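You operate a simulated robot arm through the tools that you are given. There is no shell and no other tool. Be economical: measure what you need, move in short steps, check, and stop when the job is done.

You run a simulated robot arm. Do the job below in one go: nothing can be reset, and whatever is moved stays where it is left.

JOB
Put things in order on the trestle top. At the end: the green apple core stands on top of the teal mint block (marked "CHILL"); the white salt shaker stands where the beige clip stood; the beige clip from the trestle top stands where the clear glass stood; the clear glass from the trestle top is on the beige tan board; whatever was shut is shut again. Leave all else as you found it, and nothing knocked over.

The check looks at the end state, three seconds after you hand in, the way a careful person would. Anything else that was tipped, shoved, dropped, spilled or broken makes it a failure.

ROBOT AND FRAMES
A 7-joint arm with a two-finger parallel gripper, fixed in place. Base frame: the origin is at the foot of the arm, x ahead of it, y to its left, z up; the work surface is at about z = -0.004. Units: m, degrees, N and s.
With the tool pointing down near the work surface it reaches from about 0.24 to 0.62 m from the base axis. Its first joint turns from -66.0 to 66.0 degrees. Payload 2.6 kg.
The tool frame sits at the grasp point between the pads (the TCP): z along the fingers, y along the line on which they close. The tips reach 0.03 m beyond it. The gripper opens to 0.094 m. The fingers are 0.028 m wide and 0.01 m thick; the gripper's body (0.05 by 0.096 m) begins 0.055 m behind the TCP.
Orientation is that of the tool frame in the base frame, as a unit quaternion [x, y, z, w]. With the fingers straight down and closing along the base's y, the tool's x points along the base's -x, its y along +y and its z along -z.

CONTROLS
- The arm moves only by the tool move_arm. Its argument "increments" is a list that holds one entry, the list of rows, each a list of 7 numbers: the shift along the base's x, y, z in m, then the turn, a rotation vector about the base's x, y, z in degrees, then the finger opening in m, from 0 to 0.094. In form: [[[tx, ty, tz, wx, wy, wz, jaw], ...]]. A call has 1 to 8 rows; each row shifts and turns the commanded pose from where the row before left it. Rows are played at 5 a second. More than 0.05 m and 8.6 degrees between two rows, or a gripper value outside its range, and nothing of the call is played. Where a pose cannot be reached the arm comes as near as it can. A force on the tool above 40 N (or 10 N above the force at the start of the call, whichever is more), or a blocked arm, ends the call early, and 0.2 s more pass. The fingers move at their own pace (about 0.072 m/s each) and stop on an object; they squeeze with about 31 N. The grip force told is the motor's: it shows also when the fingers shut on nothing. Time passes only in rows, and 0.2 s behind the last, so rows that do not move let the fingers close. It gives the time, the measured TCP pose, the force on the tool (base axes), the opening and the grip force at its end, in the units of the frame above (readings bear some noise).
- Cameras (640 x 400 px; columns grow to the right, rows downward): "scene" is fixed at [0.031, 0.4315, 0.564]; the picture's right is [-0.81, -0.59, 0.00], its down [-0.42, 0.57, -0.71] and it looks along [0.42, -0.57, -0.71] (base axes); focal length 263 px, centre (320, 200). "wrist" rides on the gripper at [0.076, 0.014, -0.103] in the tool frame; the picture's right is [-0.18, 0.98, 0.00], its down [-0.75, -0.14, -0.64] and it looks along [-0.63, -0.12, 0.77] (tool axes); focal length 243 px, centre (320, 200). There is no depth. A picture from a camera that has moved, and an enlarged one, comes with that camera's place and axes in the base frame and with its lens. The place of the scene camera against the robot may be out by one fixed shift of up to 0.018 m in any direction.
- capture(camera): a new picture of that camera. It takes no simulated time.
- enlarge(camera, box): a new picture of the part [left, top, right, bottom] of that camera's present view, enlarged. It takes no simulated time.
- job_done(): hands the job in; it is judged then, once.

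Work in short steps. Places have to be worked out from the pictures, the camera data and where the tool is seen: move nearer, look again, correct. Check each grasp and each placing, and mend what went wrong. You have 120 turns and 84 pictures in all, those below and enlarged ones among them. Open the gripper and draw the arm clear of the work before you hand the job in, unless the task says otherwise; then end with one line.

The tools are called after "Call:" as name(argument=value, ...) on one line, values as JSON. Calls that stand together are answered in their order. move_arm: Moves the arm, as the interface text tells. Its arguments: {"type":"object","properties":{"increments":{"type":"array","items":{"type":"array","items":{"type":"array","items":{"type":"number"}}}}},"required":["increments"]} The other tools are called the same way: capture (camera) takes a picture; enlarge (camera, box) takes an enlarged picture of a part of a camera's view; job_done () hands the job in.

At the start:

```text
t: 0.0
tool_pos: [0.2562, 0.2288, 0.3416]
ee_rot: [0.0, 1.0, -0.001, 0.0]
ft_force: [0.2, 0.2, -0.5]
width: 0.0941
gripper_force: 0.0
```

scene: 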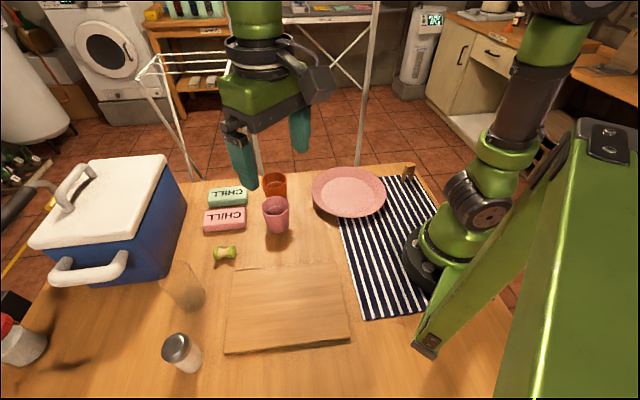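
wrist: 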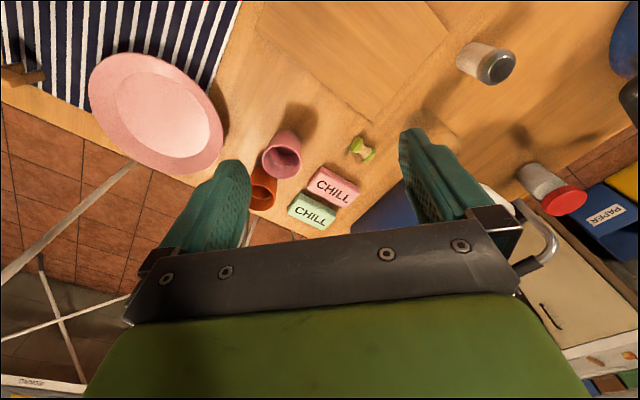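

The first pictures show the board, blocks, apple core, glass, salt shaker and cooler, but I can't see the beige clip. I'll enlarge parts of the view to find it.

Call:
enlarge(camera="scene", box=[140, 160, 400, 322])

Call:
enlarge(camera="scene", box=[0, 238, 260, 400])

Call:
enlarge(camera="scene", box=[300, 140, 500, 265])

```text
2.46 times, centred on (270, 241) of scene
camera zoom: at [0.031, 0.4315, 0.564], right [-0.81, -0.59, 0.0], down [-0.42, 0.57, -0.71], along [0.42, -0.57, -0.71], focal length 648 px, centre (443, 99)
```

zoom: 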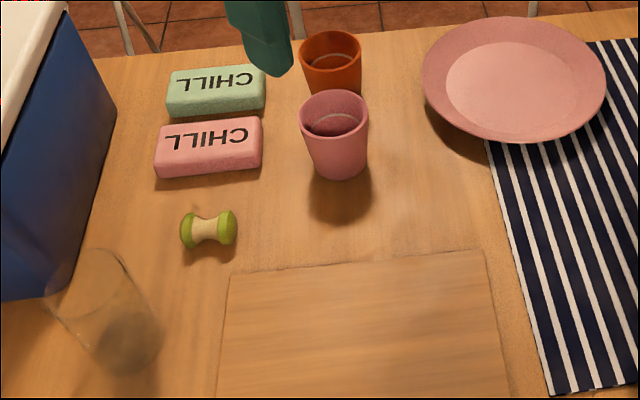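

```text
2.46 times, centred on (130, 319) of scene
camera zoom: at [0.031, 0.4315, 0.564], right [-0.81, -0.59, 0.0], down [-0.42, 0.57, -0.71], along [0.42, -0.57, -0.71], focal length 648 px, centre (788, -93)
```

zoom: 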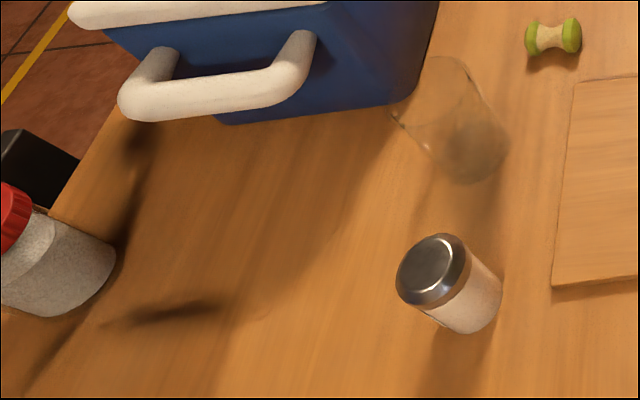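

```text
3.20 times, centred on (400, 202) of scene
camera zoom: at [0.031, 0.4315, 0.564], right [-0.81, -0.59, 0.0], down [-0.42, 0.57, -0.71], along [0.42, -0.57, -0.71], focal length 842 px, centre (64, 192)
```

zoom: 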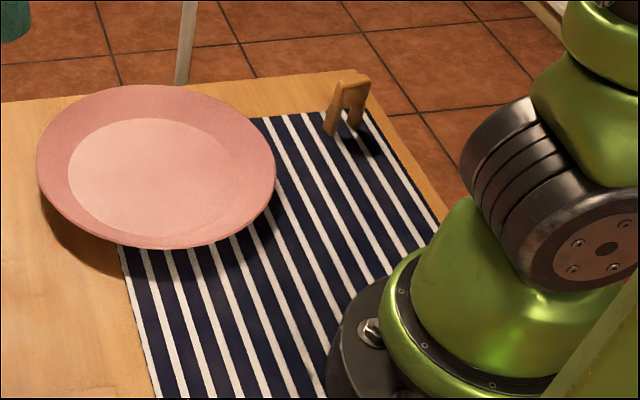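

The clip is the wooden peg standing at the far end of the towel, near (0.17, -0.27). My estimates are glass ≈ (0.39, 0.39), salt ≈ (0.29, 0.465), core ≈ (0.42, 0.28) and teal block ≈ (0.556, 0.15). Comparing the two cameras, the scene camera looks off by about +0.015 in x. I'll turn the tool by 45° and come nearer to the glass for a wrist view.

Call:
move_arm(increments=[[[0.009, 0.0135, -0.015, 0, 0, 7.5, 0.094], [0.009, 0.0135, -0.015, 0, 0, 7.5, 0.094], [0.009, 0.0135, -0.015, 0, 0, 7.5, 0.094], [0.009, 0.0135, -0.015, 0, 0, 7.5, 0.094], [0.009, 0.0135, -0.015, 0, 0, 7.5, 0.094], [0.009, 0.0135, -0.015, 0, 0, 7.5, 0.094]]])

Call:
capture(camera="wrist")

```text
t: 1.4
tool_pos: [0.3104, 0.3063, 0.2531]
ee_rot: [-0.384, 0.923, 0.0, -0.001]
ft_force: [-0.4, -1.0, 0.2]
width: 0.0939
gripper_force: 0.1
```

```text
78 pictures are left
camera wrist: at [0.2463, 0.2624, 0.3546], right [-0.57, 0.82, 0.0], down [0.63, 0.43, 0.64], along [0.53, 0.36, -0.77], focal length 243 px, centre (320, 200)
```

wrist: 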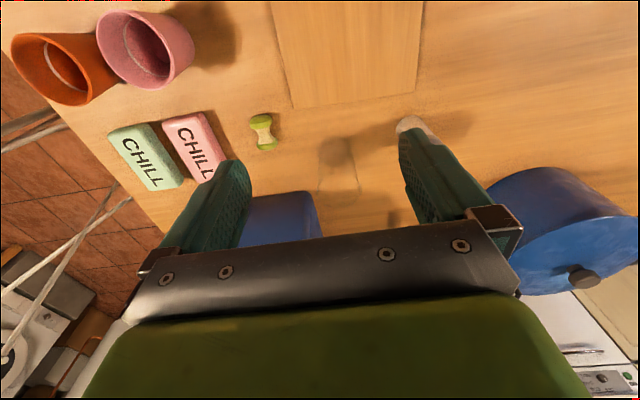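

The tool is turned and the glass shows faintly between the fingers. I'll enlarge it for an exact position.

Call:
enlarge(camera="wrist", box=[230, 80, 450, 218])

```text
2.90 times, centred on (340, 149) of wrist
camera zoom: at [0.2463, 0.2624, 0.3546], right [-0.57, 0.82, 0.0], down [0.63, 0.43, 0.64], along [0.53, 0.36, -0.77], focal length 703 px, centre (262, 348)
```

zoom: 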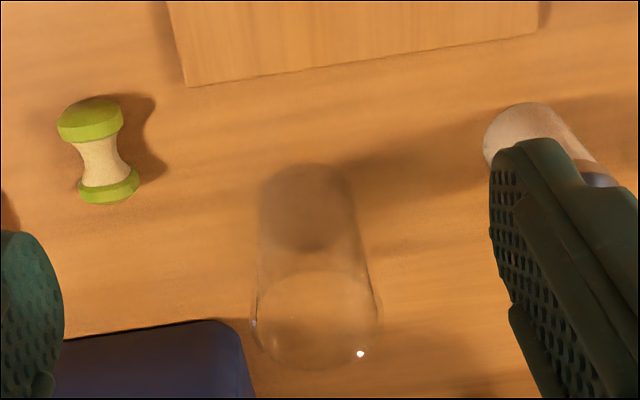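

The glass stands at about (0.392, 0.392), roughly 0.10 tall with a 0.06 rim. I'll go above it, still high, and check the clearance to the cooler handle.

Call:
move_arm(increments=[[[0.0204, 0.0214, 0, 0, 0, 0, 0.094], [0.0204, 0.0214, 0, 0, 0, 0, 0.094], [0.0204, 0.0214, 0, 0, 0, 0, 0.094], [0.0204, 0.0214, 0, 0, 0, 0, 0.094]]])

Call:
capture(camera="scene")

Call:
capture(camera="wrist")

```text
t: 2.4
tool_pos: [0.3917, 0.3943, 0.2512]
ee_rot: [-0.383, 0.924, 0.0, 0.0]
ft_force: [-0.5, -0.3, -0.1]
width: 0.0941
gripper_force: 0.0
```

```text
76 pictures are left
```

scene: 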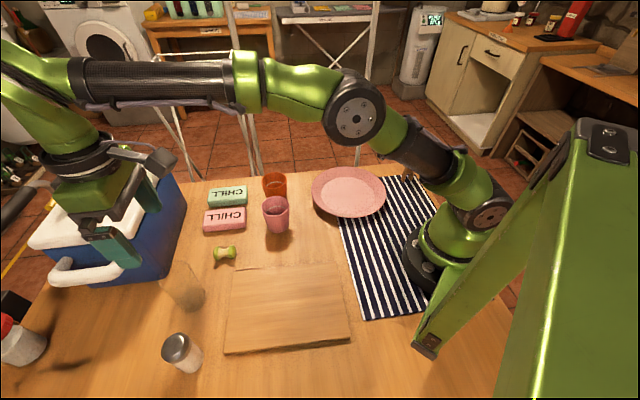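

```text
75 pictures are left
camera wrist: at [0.327, 0.35, 0.3528], right [-0.56, 0.83, 0.0], down [0.63, 0.43, 0.64], along [0.53, 0.36, -0.77], focal length 243 px, centre (320, 200)
```

wrist: 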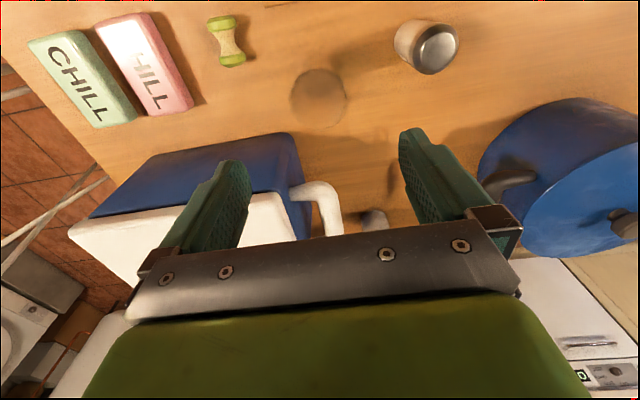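

The handle is about 0.09 m beyond the glass, so there is room. The glass estimates from the two views disagree slightly, so I'll zoom in.

Call:
enlarge(camera="wrist", box=[220, 30, 440, 168])

Call:
enlarge(camera="scene", box=[110, 230, 270, 330])

```text
2.90 times, centred on (330, 99) of wrist
camera zoom: at [0.327, 0.35, 0.3528], right [-0.56, 0.83, 0.0], down [0.63, 0.43, 0.64], along [0.53, 0.36, -0.77], focal length 703 px, centre (291, 493)
```

zoom: 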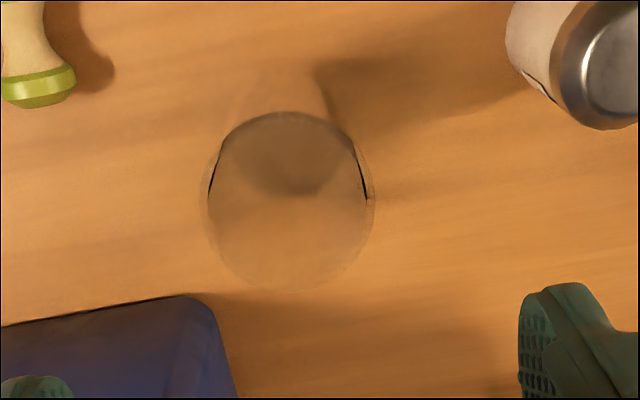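

```text
4.00 times, centred on (190, 280) of scene
camera zoom: at [0.0309, 0.4314, 0.564], right [-0.81, -0.59, 0.0], down [-0.42, 0.57, -0.71], along [0.42, -0.57, -0.71], focal length 1053 px, centre (840, -120)
```

zoom: 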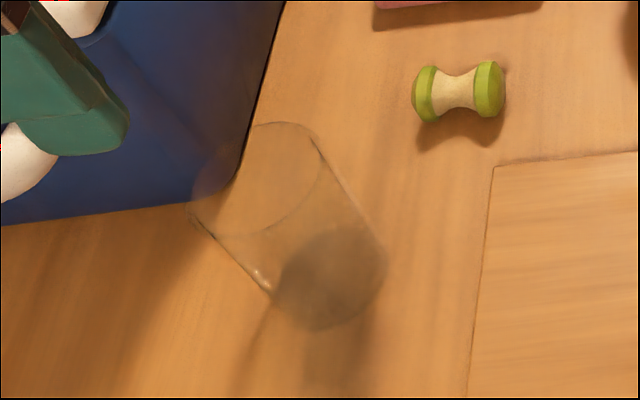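

The rim and base now agree on (0.392, 0.393), which is right under the TCP. I'll descend to z ≈ 0.07 around the glass.

Call:
move_arm(increments=[[[0, -0.001, -0.03, 0, 0, 0, 0.094], [0, 0, -0.03, 0, 0, 0, 0.094], [0, 0, -0.03, 0, 0, 0, 0.094], [0, 0, -0.03, 0, 0, 0, 0.094], [0, 0, -0.03, 0, 0, 0, 0.094], [0, 0, -0.03, 0, 0, 0, 0.094]]])

Call:
enlarge(camera="scene", box=[90, 200, 290, 325])

```text
t: 3.8
tool_pos: [0.3917, 0.3935, 0.0713]
ee_rot: [-0.382, 0.924, 0.0, 0.0]
ft_force: [-0.7, 0.1, 0.2]
width: 0.094
gripper_force: 0.1
```

```text
3.20 times, centred on (190, 262) of scene
camera zoom: at [0.031, 0.4314, 0.564], right [-0.81, -0.59, 0.0], down [-0.42, 0.57, -0.71], along [0.42, -0.57, -0.71], focal length 842 px, centre (736, 0)
```

zoom: 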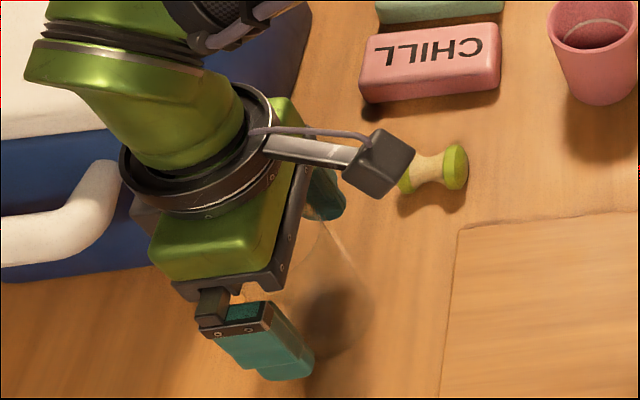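

The glass sits between the fingers with nothing touching. I'll close the fingers.

Call:
move_arm(increments=[[[0, 0, 0, 0, 0, 0, 0.05], [0, 0, 0, 0, 0, 0, 0.045], [0, 0, 0, 0, 0, 0, 0.045], [0, 0, 0, 0, 0, 0, 0.045]]])

```text
t: 4.8
tool_pos: [0.3918, 0.394, 0.072]
ee_rot: [-0.383, 0.924, 0.001, 0.0]
ft_force: [-0.5, -0.4, 0.0]
width: 0.0631
gripper_force: 30.6
```

The glass is held at 0.063 width. I'll lift it 0.09 and carry it over the board to about (0.255, 0.27).

Call:
move_arm(increments=[[[0, 0, 0.03, 0, 0, 0, 0.045], [0, 0, 0.03, 0, 0, 0, 0.045], [0, 0, 0.03, 0, 0, 0, 0.045], [-0.0274, -0.0248, 0, 0, 0, 0, 0.045], [-0.0274, -0.0248, 0, 0, 0, 0, 0.045], [-0.0274, -0.0248, 0, 0, 0, 0, 0.045], [-0.0274, -0.0248, 0, 0, 0, 0, 0.045], [-0.0274, -0.0248, 0, 0, 0, 0, 0.045]]])

Call:
capture(camera="scene")

Call:
capture(camera="wrist")

```text
t: 6.6
tool_pos: [0.2537, 0.2712, 0.1634]
ee_rot: [-0.383, 0.924, 0.0, 0.0]
ft_force: [-0.9, -0.3, -2.0]
width: 0.0629
gripper_force: 30.6
```

```text
71 pictures are left
```

scene: 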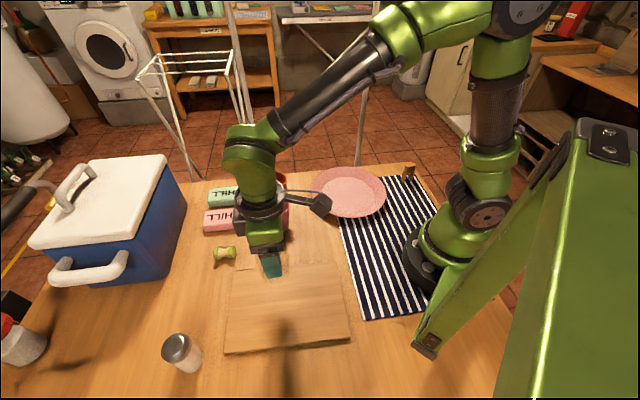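

```text
70 pictures are left
camera wrist: at [0.1883, 0.2262, 0.2645], right [-0.56, 0.83, 0.0], down [0.63, 0.43, 0.64], along [0.53, 0.36, -0.77], focal length 243 px, centre (320, 200)
```

wrist: 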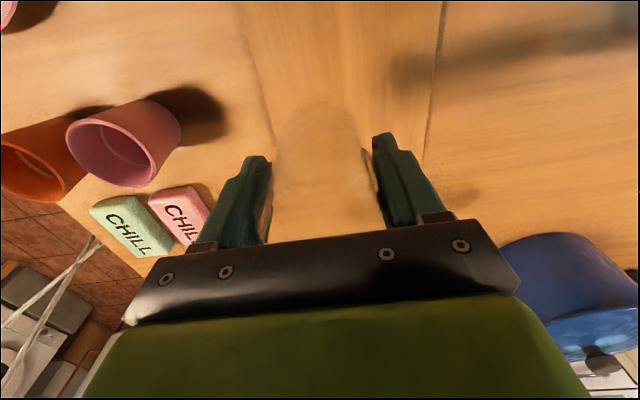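

The glass is over the board, about 0.07 inside the nearest edge. I'll lower it quickly at first, then in small steps.

Call:
move_arm(increments=[[[0, 0, -0.03, 0, 0, 0, 0.045], [0, 0, -0.025, 0, 0, 0, 0.045], [0, 0, -0.01, 0, 0, 0, 0.045], [0, 0, -0.004, 0, 0, 0, 0.045], [0, 0, -0.002, 0, 0, 0, 0.045], [0, 0, -0.002, 0, 0, 0, 0.045]]])

```text
t: 8.0
tool_pos: [0.2549, 0.2683, 0.0903]
ee_rot: [-0.383, 0.924, 0.0, 0.001]
ft_force: [-0.2, -0.1, -2.3]
width: 0.063
gripper_force: 30.4
```

There's no contact yet, so I'll keep lowering in 2 mm steps.

Call:
move_arm(increments=[[[0, 0, -0.002, 0, 0, 0, 0.045], [0, 0, -0.002, 0, 0, 0, 0.045], [0, 0, 0, 0, 0, 0, 0.045]]])

```text
t: 8.8
tool_pos: [0.2553, 0.2697, 0.0859]
ee_rot: [-0.382, 0.924, 0.0, 0.0]
ft_force: [0.1, -0.1, -2.4]
width: 0.0627
gripper_force: 30.9
```

Call:
move_arm(increments=[[[0, 0, -0.0015, 0, 0, 0, 0.045], [0, 0, -0.0015, 0, 0, 0, 0.045], [0, 0, 0, 0, 0, 0, 0.045]]])

Call:
enlarge(camera="scene", box=[200, 210, 360, 310])

```text
t: 9.6
tool_pos: [0.2559, 0.2694, 0.084]
ee_rot: [-0.382, 0.924, 0.001, 0.001]
ft_force: [1.1, 0.4, 9.7]
width: 0.0625
gripper_force: 31.1
```

```text
4.00 times, centred on (280, 260) of scene
camera zoom: at [0.0309, 0.4314, 0.5641], right [-0.81, -0.59, 0.0], down [-0.42, 0.57, -0.71], along [0.42, -0.57, -0.71], focal length 1053 px, centre (480, -40)
```

zoom: 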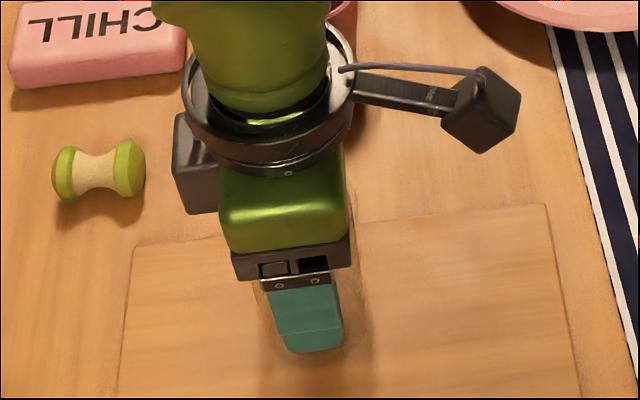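

Contact is confirmed: the vertical force rose by about 12 N. I'll open slowly and then rise straight up.

Call:
move_arm(increments=[[[0, 0, 0, 0, 0, 0, 0.072], [0, 0, 0, 0, 0, 0, 0.09], [0, 0, 0, 0, 0, 0, 0.094], [0, 0, 0.03, 0, 0, 0, 0.094], [0, 0, 0.03, 0, 0, 0, 0.094], [0, 0, 0.03, 0, 0, 0, 0.094], [0, 0, 0.03, 0, 0, 0, 0.094], [0, 0, 0.03, 0, 0, 0, 0.094]]])

Call:
enlarge(camera="scene", box=[200, 210, 360, 310])

```text
t: 11.4
tool_pos: [0.2505, 0.271, 0.232]
ee_rot: [-0.383, 0.924, 0.0, -0.001]
ft_force: [0.5, 0.0, 1.0]
width: 0.0941
gripper_force: 0.1
```

```text
4.00 times, centred on (280, 260) of scene
camera zoom: at [0.031, 0.4314, 0.564], right [-0.81, -0.59, 0.0], down [-0.42, 0.57, -0.71], along [0.42, -0.57, -0.71], focal length 1053 px, centre (480, -40)
```

zoom: 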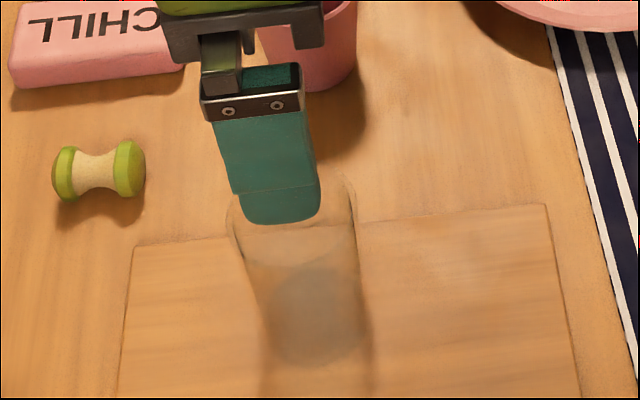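

The glass stands on the board. I'll swing the arm round high to the towel side to look at the clip.

Call:
move_arm(increments=[[[0.0286, -0.0389, 0.003, 0, 0, -7.5, 0.094], [0.0219, -0.0422, 0.003, 0, 0, -7.5, 0.094], [0.0168, -0.0434, 0.003, 0, 0, -7.5, 0.094], [0.0106, -0.0446, 0.003, 0, 0, -7.5, 0.094], [0.0036, -0.0449, 0.003, 0, 0, -7.5, 0.094], [-0.0014, -0.0441, 0.003, 0, 0, -7.5, 0.094], [-0.0082, -0.0426, 0, 0, 0, -7.5, 0.094]]])

Call:
move_arm(increments=[[[-0.0125, -0.0406, 0, 0, 0, -7.5, 0.094], [-0.0175, -0.0377, 0, 0, 0, -7.5, 0.094], [-0.0228, -0.034, 0, 0, 0, -7.5, 0.094], [-0.0258, -0.0306, 0, 0, 0, -7.5, 0.094], [-0.0297, -0.0256, 0, 0, 0, -7.5, 0.094], [-0.0316, -0.0216, 0, 0, 0, -7.5, 0.094], [-0.0335, -0.0169, 0, 0, 0, -7.5, 0.094]]])

Call:
capture(camera="wrist")

Call:
capture(camera="scene")

```text
t: 13.0
tool_pos: [0.3265, -0.0339, 0.2496]
ee_rot: [0.066, 0.998, 0.0, 0.0]
ft_force: [0.1, 0.2, 0.4]
width: 0.0942
gripper_force: 0.1
```

```text
t: 14.6
tool_pos: [0.1533, -0.2383, 0.2511]
ee_rot: [0.501, 0.865, 0.0, 0.0]
ft_force: [0.3, 0.0, 0.8]
width: 0.094
gripper_force: 0.1
```

```text
67 pictures are left
camera wrist: at [0.1272, -0.1655, 0.3522], right [0.94, 0.33, 0.0], down [0.25, -0.72, 0.64], along [0.21, -0.61, -0.77], focal length 243 px, centre (320, 200)
```

wrist: 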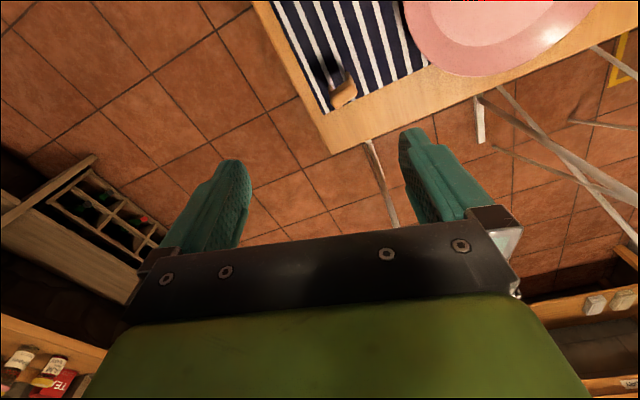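

```text
66 pictures are left
```

scene: 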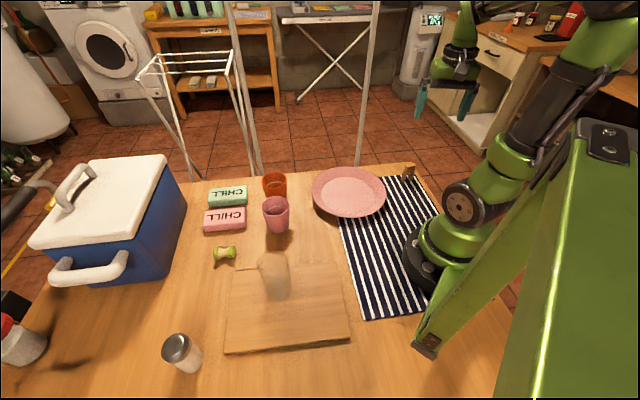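

The clip is visible at the towel corner. I'll enlarge both views.

Call:
enlarge(camera="wrist", box=[280, 30, 408, 110])

Call:
enlarge(camera="scene", box=[368, 145, 448, 195])

```text
5.00 times, centred on (344, 70) of wrist
camera zoom: at [0.1272, -0.1655, 0.3522], right [0.94, 0.33, 0.0], down [0.25, -0.72, 0.64], along [0.21, -0.61, -0.77], focal length 1213 px, centre (200, 850)
```

zoom: 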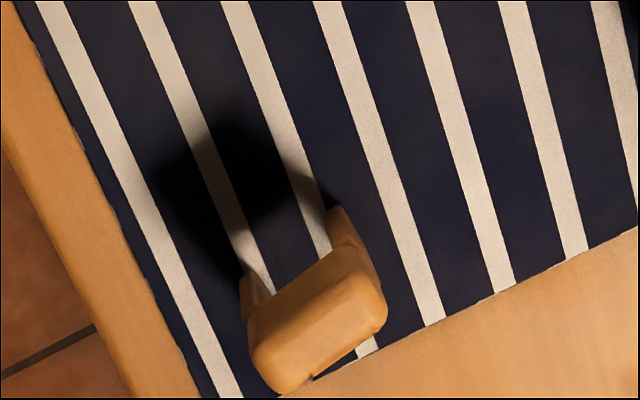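

```text
8.00 times, centred on (408, 170) of scene
camera zoom: at [0.031, 0.4315, 0.564], right [-0.81, -0.59, 0.0], down [-0.42, 0.57, -0.71], along [0.42, -0.57, -0.71], focal length 2105 px, centre (-384, 440)
```

zoom: 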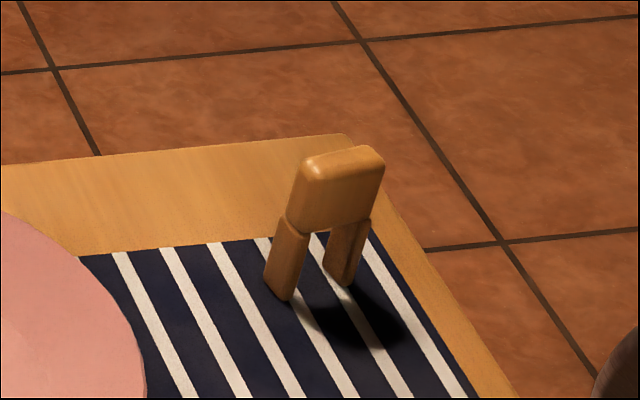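

From the wrist view the clip is at about (0.179, -0.240). It is roughly 0.065 tall, with its legs spread along about 55° from x. I'll turn the tool so it closes across the thin side, come over the clip lower down, and check again.

Call:
move_arm(increments=[[[0.0032, 0, -0.01, 0, 0, -8.125, 0.094], [0.0032, 0, -0.01, 0, 0, -8.125, 0.094], [0.0032, 0, -0.01, 0, 0, -8.125, 0.094], [0.0032, 0, -0.01, 0, 0, -8.125, 0.094], [0.0032, 0, -0.01, 0, 0, -8.125, 0.094], [0.0032, 0, -0.01, 0, 0, -8.125, 0.094], [0.0032, 0, -0.01, 0, 0, -8.125, 0.094], [0.0032, 0, -0.01, 0, 0, -8.125, 0.094]]])

Call:
capture(camera="wrist")

Call:
enlarge(camera="scene", box=[348, 95, 508, 195])

```text
t: 16.4
tool_pos: [0.177, -0.2361, 0.1687]
ee_rot: [0.887, 0.461, 0.0, 0.0]
ft_force: [0.0, 1.0, -1.2]
width: 0.0939
gripper_force: 0.1
```

```text
63 pictures are left
camera wrist: at [0.2318, -0.1831, 0.2703], right [0.7, -0.72, 0.0], down [-0.55, -0.54, 0.64], along [-0.46, -0.45, -0.77], focal length 243 px, centre (320, 200)
```

wrist: 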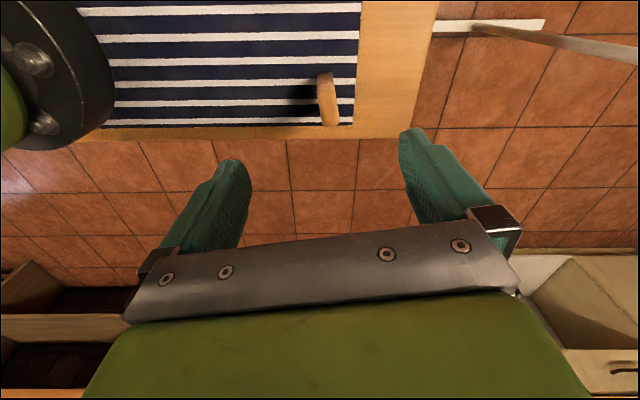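

```text
4.00 times, centred on (428, 145) of scene
camera zoom: at [0.031, 0.4315, 0.564], right [-0.81, -0.59, 0.0], down [-0.42, 0.57, -0.71], along [0.42, -0.57, -0.71], focal length 1053 px, centre (-112, 420)
```

zoom: 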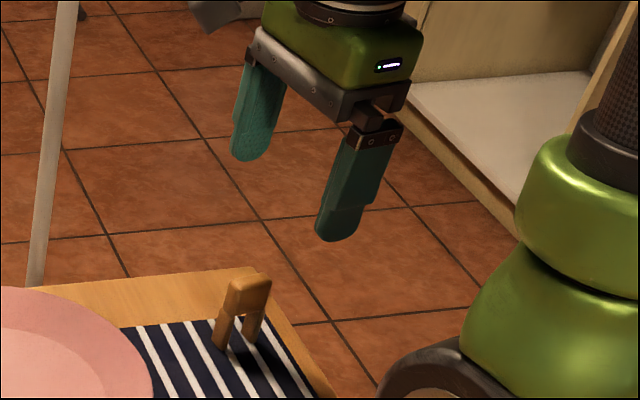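

Nothing is in the way here. I'll enlarge the wrist view of the clip to refine its position.

Call:
enlarge(camera="wrist", box=[272, 55, 368, 115])

Call:
enlarge(camera="wrist", box=[272, 75, 368, 135])

```text
6.67 times, centred on (320, 85) of wrist
camera zoom: at [0.2318, -0.1831, 0.2703], right [0.7, -0.72, 0.0], down [-0.55, -0.54, 0.64], along [-0.46, -0.45, -0.77], focal length 1618 px, centre (320, 967)
```

zoom: 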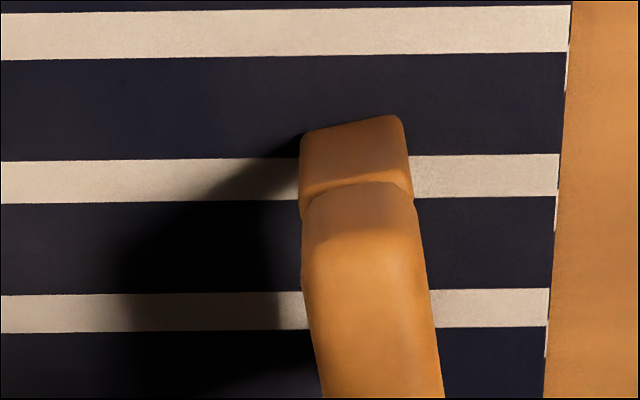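

```text
6.67 times, centred on (320, 105) of wrist
camera zoom: at [0.2318, -0.1831, 0.2703], right [0.7, -0.72, 0.0], down [-0.55, -0.54, 0.64], along [-0.46, -0.45, -0.77], focal length 1618 px, centre (320, 833)
```

zoom: 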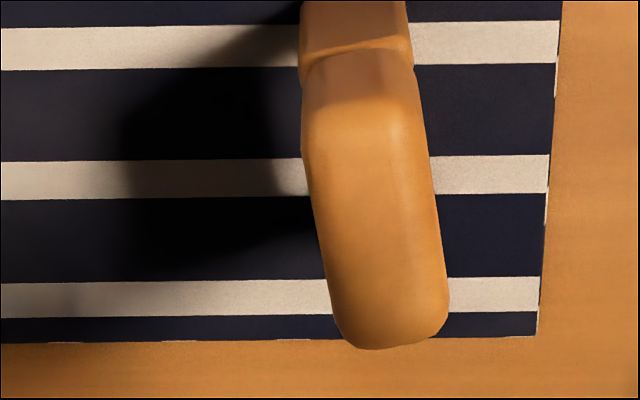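

The refined clip centre is (0.185, -0.239), thickness about 0.015 and height about 0.06. I'll shift 8 mm, descend to z ≈ 0.045 and check before closing.

Call:
move_arm(increments=[[[0.008, -0.003, 0, 0, 0, 0, 0.07], [0, 0, -0.03, 0, 0, 0, 0.07], [0, 0, -0.03, 0, 0, 0, 0.07], [0, 0, -0.03, 0, 0, 0, 0.07], [0, 0, -0.026, 0, 0, 0, 0.07], [0, 0, 0, 0, 0, 0, 0.07]]])

Call:
enlarge(camera="scene", box=[348, 115, 476, 195])

Call:
capture(camera="wrist")

```text
t: 17.8
tool_pos: [0.1883, -0.2411, 0.0524]
ee_rot: [0.887, 0.462, 0.0, 0.0]
ft_force: [0.1, 0.5, 0.4]
width: 0.0704
gripper_force: 0.0
```

```text
5.00 times, centred on (412, 155) of scene
camera zoom: at [0.031, 0.4314, 0.564], right [-0.81, -0.59, 0.0], down [-0.42, 0.57, -0.71], along [0.42, -0.57, -0.71], focal length 1316 px, centre (-140, 425)
```

zoom: 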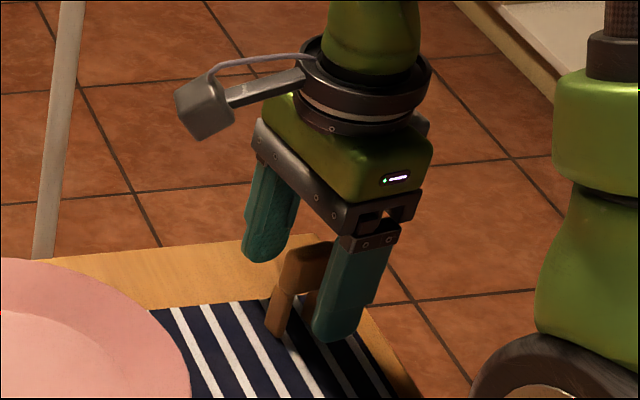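

```text
58 pictures are left
camera wrist: at [0.2424, -0.1867, 0.1539], right [0.7, -0.71, 0.0], down [-0.55, -0.54, 0.64], along [-0.46, -0.45, -0.77], focal length 243 px, centre (320, 200)
```

wrist: 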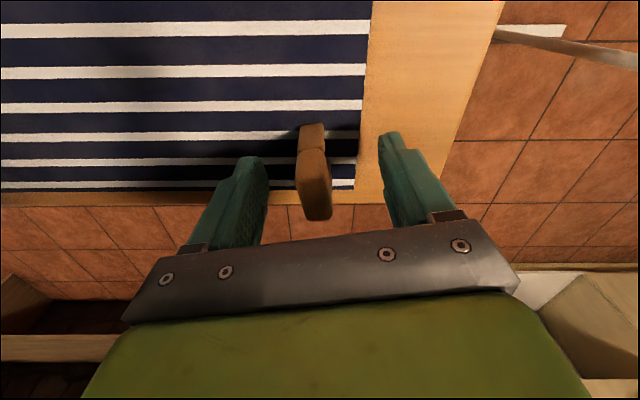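

The clip lies between the fingers, nearly centred. I'll lower another 8 mm and close.

Call:
move_arm(increments=[[[-0.001, 0.003, -0.008, 0, 0, 0, 0.07], [0, 0, 0, 0, 0, 0, 0.04], [0, 0, 0, 0, 0, 0, 0.02], [0, 0, 0, 0, 0, 0, 0.005], [0, 0, 0, 0, 0, 0, 0.005], [0, 0, 0, 0, 0, 0, 0.005]]])

Call:
enlarge(camera="scene", box=[348, 115, 476, 195])

```text
t: 19.2
tool_pos: [0.1862, -0.2387, 0.0455]
ee_rot: [0.887, 0.461, -0.001, 0.0]
ft_force: [0.3, -0.6, 0.7]
width: 0.0189
gripper_force: 31.5
```

```text
5.00 times, centred on (412, 155) of scene
camera zoom: at [0.031, 0.4314, 0.564], right [-0.81, -0.59, 0.0], down [-0.42, 0.57, -0.71], along [0.42, -0.57, -0.71], focal length 1316 px, centre (-140, 425)
```

zoom: 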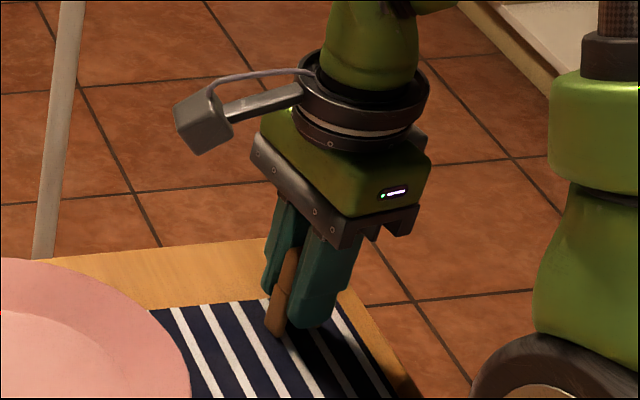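

The clip is gripped at 0.019 width, and its spot is (0.186, -0.239). I'll lift it straight up, turning once it is clear.

Call:
move_arm(increments=[[[0, 0, 0.02, 0, 0, 0, 0.005], [0, 0, 0.04, 0, 0, 0, 0.005], [0, 0, 0.04, 0, 0, 8.4, 0.005], [0, 0, 0.04, 0, 0, 8.4, 0.005], [0, 0, 0.04, 0, 0, 8.4, 0.005], [0, 0, 0.03, 0, 0, 8.4, 0.005]]])

Call:
capture(camera="scene")

```text
t: 20.6
tool_pos: [0.1836, -0.2371, 0.2555]
ee_rot: [0.715, 0.699, -0.001, 0.0]
ft_force: [-0.3, 0.4, -0.1]
width: 0.0187
gripper_force: 31.6
```

```text
56 pictures are left
```

scene: 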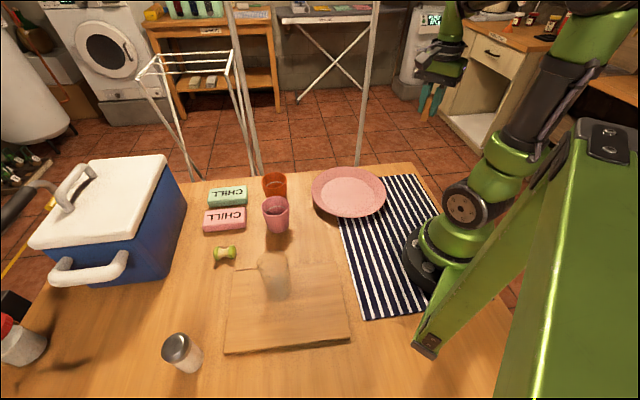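

The clip is lifted and the towel corner is empty. I'll swing round to the glass's old place, staying high.

Call:
move_arm(increments=[[[0.0338, 0.0267, 0, 0, 0, 8.1, 0.005], [0.0298, 0.0316, 0, 0, 0, 8.1, 0.005], [0.0254, 0.0358, 0, 0, 0, 8.1, 0.005], [0.0202, 0.0393, 0, 0, 0, 8.1, 0.005], [0.0145, 0.0421, 0, 0, 0, 8.1, 0.005], [0.0086, 0.0441, 0, 0, 0, 8.1, 0.005], [0.0023, 0.0453, 0, 0, 0, 8.1, 0.005], [-0.0043, 0.0455, 0, 0, 0, 8.1, 0.005]]])

Call:
move_arm(increments=[[[-0.0107, 0.0448, 0, 0, 0, 8.1, 0.005], [-0.0171, 0.0432, 0, 0, 0, 8.1, 0.005], [-0.0232, 0.0407, 0, 0, 0, 8.1, 0.005], [-0.0289, 0.0373, 0, 0, 0, 8.1, 0.005]]])

Call:
move_arm(increments=[[[0.0311, 0.0311, 0, 0, 0, 0, 0.005], [0.0311, 0.0311, 0, 0, 0, 0, 0.005], [0.0311, 0.0311, 0, 0, 0, 0, 0.005], [0.0311, 0.0311, 0, 0, 0, 0, 0.005], [0.0311, 0.0311, 0, 0, 0, 0, 0.005], [0, 0, 0, 0, 0, 0, 0.005]]])

Call:
capture(camera="scene")

Call:
capture(camera="wrist")

```text
t: 22.4
tool_pos: [0.3119, 0.0733, 0.2545]
ee_rot: [0.229, 0.973, 0.0, 0.0]
ft_force: [0.0, 0.6, 0.5]
width: 0.0188
gripper_force: 31.0
```

```text
t: 23.4
tool_pos: [0.2351, 0.2413, 0.2564]
ee_rot: [-0.052, 0.999, 0.0, 0.0]
ft_force: [0.5, 0.0, 0.2]
width: 0.0186
gripper_force: 31.4
```

```text
t: 24.8
tool_pos: [0.3923, 0.3964, 0.2571]
ee_rot: [-0.052, 0.999, -0.001, -0.001]
ft_force: [-0.3, 0.2, -1.2]
width: 0.0186
gripper_force: 31.0
```

```text
55 pictures are left
```

scene: 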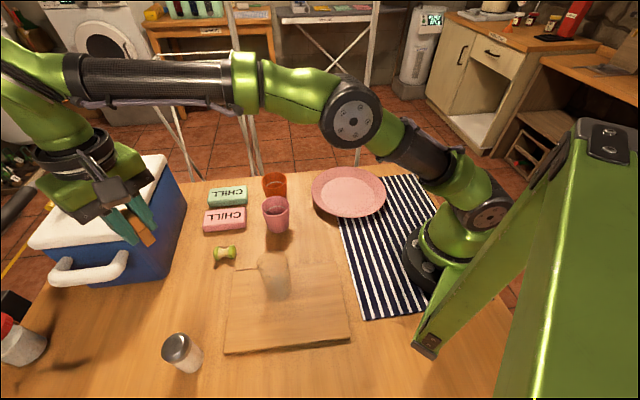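

```text
54 pictures are left
camera wrist: at [0.3137, 0.4025, 0.358], right [0.08, 1.0, 0.0], down [0.76, -0.06, 0.64], along [0.64, -0.05, -0.77], focal length 243 px, centre (320, 200)
```

wrist: 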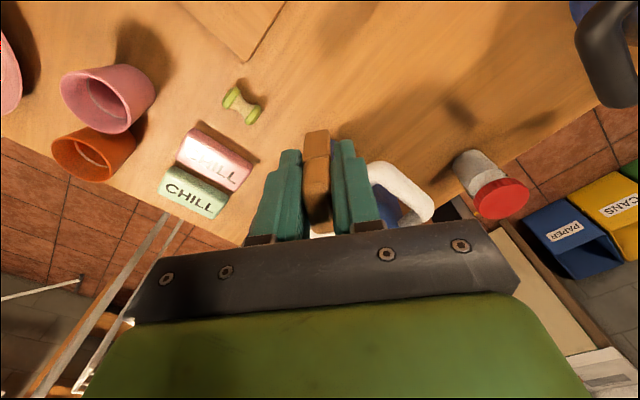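

The clip is over the spot and the cooler handle is about 0.07 away. I'll descend close to the table and check the clearance.

Call:
move_arm(increments=[[[0, -0.001, -0.04, 0, 0, 0, 0.005], [0, -0.001, -0.04, 0, 0, 0, 0.005], [0, -0.001, -0.04, 0, 0, 0, 0.005], [0, 0, -0.04, 0, 0, 0, 0.005], [0, 0, -0.035, 0, 0, 0, 0.005], [0, 0, 0, 0, 0, 0, 0.005]]])

Call:
enlarge(camera="scene", box=[90, 200, 290, 325])

```text
t: 26.2
tool_pos: [0.393, 0.3881, 0.0617]
ee_rot: [-0.051, 0.999, 0.0, 0.0]
ft_force: [0.0, 0.5, -0.6]
width: 0.0185
gripper_force: 31.0
```

```text
3.20 times, centred on (190, 262) of scene
camera zoom: at [0.031, 0.4315, 0.564], right [-0.81, -0.59, 0.0], down [-0.42, 0.57, -0.71], along [0.42, -0.57, -0.71], focal length 842 px, centre (736, 0)
```

zoom: 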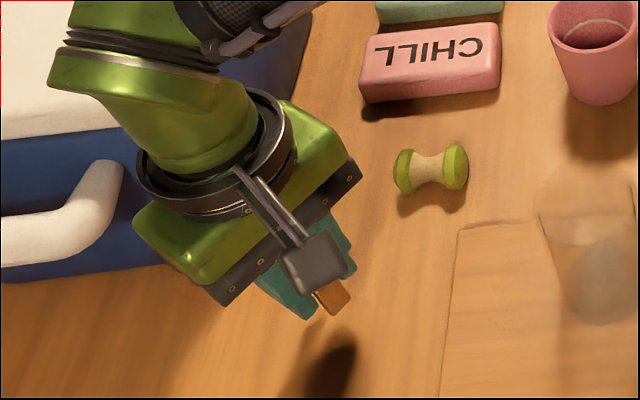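

It is clear of the handle. I'll make the final lowering in small steps, with a 4 mm y correction.

Call:
move_arm(increments=[[[0, 0.004, -0.008, 0, 0, 0, 0.005], [0, 0, -0.006, 0, 0, 0, 0.005], [0, 0, -0.002, 0, 0, 0, 0.005], [0, 0, 0, 0, 0, 0, 0.005]]])

```text
t: 27.2
tool_pos: [0.392, 0.3943, 0.0447]
ee_rot: [-0.051, 0.999, 0.0, 0.0]
ft_force: [0.3, 0.6, 1.1]
width: 0.019
gripper_force: 30.8
```

Call:
move_arm(increments=[[[0, 0, -0.0015, 0, 0, 0, 0.005], [0, 0, -0.0015, 0, 0, 0, 0.005], [0, 0, 0, 0, 0, 0, 0.005]]])

```text
t: 28.0
tool_pos: [0.3922, 0.3949, 0.0428]
ee_rot: [-0.049, 0.999, 0.0, 0.0]
ft_force: [0.7, -0.2, -0.7]
width: 0.0188
gripper_force: 31.1
```

There's still no contact, so I'll lower a little further.

Call:
move_arm(increments=[[[0, 0, -0.0015, 0, 0, 0, 0.005], [0, 0, -0.001, 0, 0, 0, 0.005], [0, 0, 0, 0, 0, 0, 0.005]]])

```text
t: 28.8
tool_pos: [0.3919, 0.3951, 0.0411]
ee_rot: [-0.051, 0.999, 0.001, 0.001]
ft_force: [-2.3, -3.4, 12.1]
width: 0.0187
gripper_force: 30.9
```

Contact is confirmed at 12 N. I'll release a limited amount, rise and check the clip.

Call:
move_arm(increments=[[[0, 0, 0.0005, 0, 0, 0, 0.03], [0, 0, 0, 0, 0, 0, 0.06], [0, 0, 0, 0, 0, 0, 0.07], [0, 0, 0.03, 0, 0, 0, 0.07], [0, 0, 0.04, 0, 0, 0, 0.07], [0, 0, 0.04, 0, 0, 0, 0.07], [0, 0, 0.04, 0, 0, 0, 0.07], [0, 0, 0.04, 0, 0, 0, 0.07]]])

Call:
enlarge(camera="scene", box=[90, 200, 290, 325])

Call:
capture(camera="wrist")

```text
t: 30.6
tool_pos: [0.3915, 0.3978, 0.2294]
ee_rot: [-0.05, 0.999, 0.001, 0.0]
ft_force: [-0.4, -0.6, -0.5]
width: 0.07
gripper_force: 0.1
```

```text
3.20 times, centred on (190, 262) of scene
camera zoom: at [0.0309, 0.4315, 0.564], right [-0.81, -0.59, 0.0], down [-0.42, 0.57, -0.71], along [0.42, -0.57, -0.71], focal length 842 px, centre (736, 0)
```

zoom: 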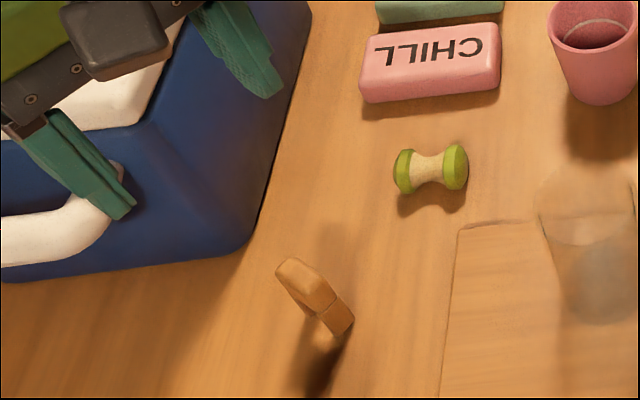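

```text
51 pictures are left
camera wrist: at [0.3143, 0.402, 0.3307], right [0.08, 1.0, 0.0], down [0.77, -0.06, 0.64], along [0.64, -0.05, -0.77], focal length 243 px, centre (320, 200)
```

wrist: 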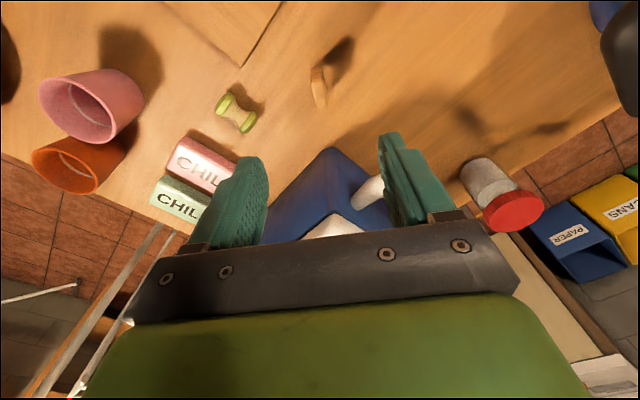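

The clip stands upright on the glass's old spot. Next is the salt shaker: I'll turn the tool to the radial direction and move back for a wrist view.

Call:
move_arm(increments=[[[-0.021, -0.001, 0, 0, 0, 7.4, 0.094], [-0.021, -0.001, 0, 0, 0, 7.4, 0.094], [-0.021, -0.001, 0, 0, 0, 7.4, 0.094], [-0.021, -0.001, 0, 0, 0, 7.4, 0.094], [-0.021, -0.001, 0, 0, 0, 7.4, 0.094], [-0.021, -0.001, 0, 0, 0, 7.4, 0.094], [-0.021, -0.001, 0, 0, 0, 7.4, 0.094], [0, 0, 0, 0, 0, 0, 0.094]]])

Call:
capture(camera="wrist")

```text
t: 32.4
tool_pos: [0.2436, 0.3864, 0.2311]
ee_rot: [-0.482, 0.876, 0.0, 0.0]
ft_force: [-0.1, -0.1, -0.2]
width: 0.0936
gripper_force: 0.0
```

```text
50 pictures are left
camera wrist: at [0.1905, 0.3294, 0.3306], right [-0.73, 0.68, 0.0], down [0.52, 0.56, 0.64], along [0.44, 0.47, -0.77], focal length 243 px, centre (320, 200)
```

wrist: 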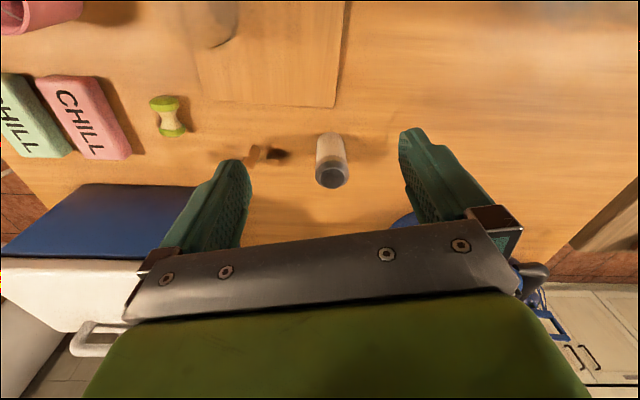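

Call:
enlarge(camera="wrist", box=[232, 100, 424, 220])

```text
3.33 times, centred on (328, 160) of wrist
camera zoom: at [0.1905, 0.3294, 0.3306], right [-0.73, 0.68, 0.0], down [0.52, 0.56, 0.64], along [0.44, 0.47, -0.77], focal length 809 px, centre (293, 333)
```

zoom: 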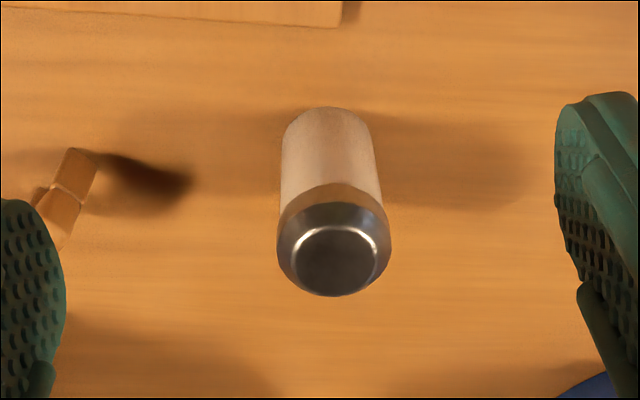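

The salt shaker is at (0.2965, 0.465), about 0.085 tall and 0.045 wide. I'll go above it and descend to TCP z ≈ 0.05.

Call:
move_arm(increments=[[[0.0265, 0.0392, 0, 0, 0, 0, 0.094], [0.0264, 0.0392, 0, 0, 0, 0, 0.094], [0, 0, -0.03, 0, 0, 0, 0.09], [0, 0, -0.04, 0, 0, 0, 0.085], [0, 0, -0.04, 0, 0, 0, 0.085], [0, 0, 0, 0, 0, 0, 0.085]]])

Call:
capture(camera="wrist")

Call:
capture(camera="scene")

```text
t: 33.8
tool_pos: [0.2965, 0.4677, 0.1208]
ee_rot: [-0.481, 0.877, 0.0, -0.001]
ft_force: [0.0, 0.1, -0.3]
width: 0.0852
gripper_force: 0.1
```

```text
48 pictures are left
camera wrist: at [0.2439, 0.4101, 0.2208], right [-0.73, 0.68, 0.0], down [0.52, 0.56, 0.64], along [0.44, 0.47, -0.77], focal length 243 px, centre (320, 200)
```

wrist: 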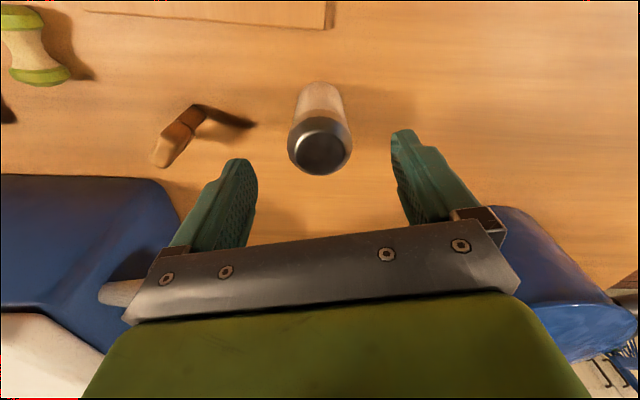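

```text
47 pictures are left
```

scene: 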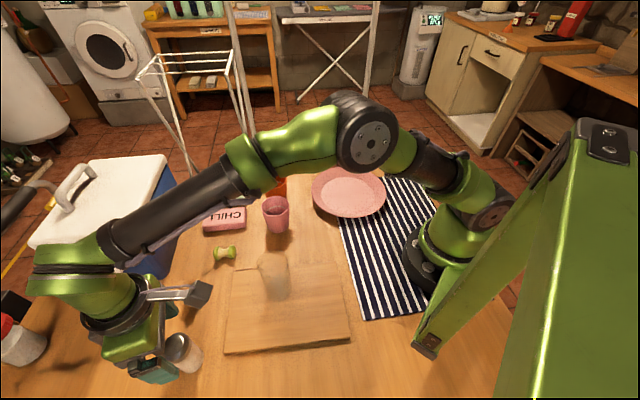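

The shaker is centred between the fingers. I'll descend 0.07 and close.

Call:
move_arm(increments=[[[-0.001, -0.003, -0.03, 0, 0, 0, 0.085], [0, 0, -0.03, 0, 0, 0, 0.085], [0, 0, -0.01, 0, 0, 0, 0.085], [0, 0, 0, 0, 0, 0, 0.055], [0, 0, 0, 0, 0, 0, 0.03], [0, 0, 0, 0, 0, 0, 0.03], [0, 0, 0, 0, 0, 0, 0.03]]])

Call:
enlarge(camera="scene", box=[60, 240, 300, 390])

```text
t: 35.4
tool_pos: [0.2961, 0.4631, 0.0486]
ee_rot: [-0.481, 0.877, 0.001, 0.0]
ft_force: [-1.1, -0.6, 0.0]
width: 0.0426
gripper_force: 30.7
```

```text
2.67 times, centred on (180, 315) of scene
camera zoom: at [0.031, 0.4315, 0.564], right [-0.81, -0.59, 0.0], down [-0.42, 0.57, -0.71], along [0.42, -0.57, -0.71], focal length 702 px, centre (693, -107)
```

zoom: 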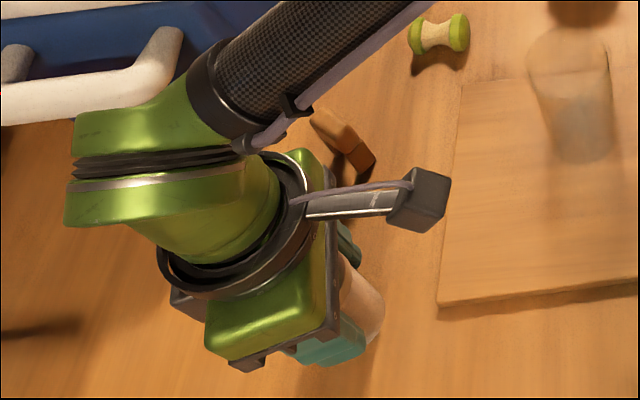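

The shaker is gripped at 0.043 width. I'll lift it straight up, retract, then swing to the towel corner.

Call:
move_arm(increments=[[[0, 0, 0.02, 0, 0, 0, 0.03], [0, 0, 0.045, 0, 0, 0, 0.03], [0, 0, 0.045, 0, 0, 0, 0.03], [0, 0, 0.045, 0, 0, 0, 0.03], [0, 0, 0.045, 0, 0, 0, 0.03], [0, 0, 0, 0, 0, 0, 0.03]]])

Call:
move_arm(increments=[[[-0.0226, -0.0354, 0, 0, 0, 0, 0.03], [-0.0226, -0.0354, 0, 0, 0, 0, 0.03], [-0.0226, -0.0354, 0, 0, 0, 0, 0.03], [-0.0226, -0.0354, 0, 0, 0, 0, 0.03], [-0.0226, -0.0354, 0, 0, 0, 0, 0.03]]])

Call:
move_arm(increments=[[[0.0355, -0.0295, 0, 0, 0, -7.82, 0.03], [0.031, -0.034, 0, 0, 0, -7.82, 0.03], [0.0258, -0.0375, 0, 0, 0, -7.82, 0.03], [0.0203, -0.0404, 0, 0, 0, -7.82, 0.03], [0.0145, -0.0424, 0, 0, 0, -7.82, 0.03], [0.0085, -0.0436, 0, 0, 0, -7.82, 0.03], [0.0024, -0.0441, 0, 0, 0, -7.82, 0.03]]])

Call:
move_arm(increments=[[[-0.0036, -0.0436, 0, 0, 0, -7.82, 0.03], [-0.0095, -0.0423, 0, 0, 0, -7.82, 0.03], [-0.0149, -0.0404, 0, 0, 0, -7.82, 0.03], [-0.0202, -0.0376, 0, 0, 0, -7.82, 0.03], [-0.025, -0.0341, 0, 0, 0, -7.82, 0.03], [-0.0291, -0.0303, 0, 0, 0, -7.82, 0.03], [-0.0328, -0.0257, 0, 0, 0, -7.82, 0.03], [0, 0, 0, 0, 0, 0, 0.03]]])

Call:
capture(camera="scene")

Call:
capture(camera="wrist")

```text
t: 36.8
tool_pos: [0.295, 0.4619, 0.2528]
ee_rot: [-0.482, 0.876, 0.001, 0.0]
ft_force: [0.8, -0.3, -1.8]
width: 0.0425
gripper_force: 31.6
```

```text
t: 38.0
tool_pos: [0.1794, 0.2873, 0.2507]
ee_rot: [-0.482, 0.876, 0.0, -0.001]
ft_force: [-0.4, 0.4, -1.1]
width: 0.0426
gripper_force: 31.1
```

```text
t: 39.6
tool_pos: [0.3191, 0.0152, 0.2513]
ee_rot: [-0.025, 1.0, 0.0, 0.0]
ft_force: [-1.1, -0.5, -0.8]
width: 0.043
gripper_force: 31.0
```

```text
t: 41.4
tool_pos: [0.1879, -0.24, 0.2481]
ee_rot: [0.439, 0.899, 0.0, 0.0]
ft_force: [1.0, 0.1, -1.5]
width: 0.0428
gripper_force: 30.6
```

```text
45 pictures are left
```

scene: 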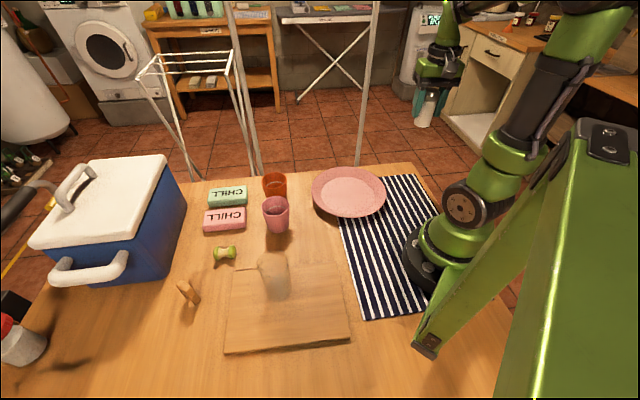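

```text
44 pictures are left
camera wrist: at [0.1504, -0.1716, 0.3487], right [0.89, 0.46, 0.0], down [0.35, -0.68, 0.64], along [0.3, -0.57, -0.77], focal length 243 px, centre (320, 200)
```

wrist: 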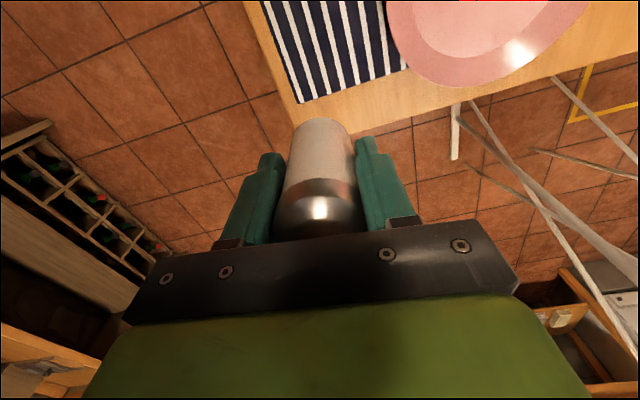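

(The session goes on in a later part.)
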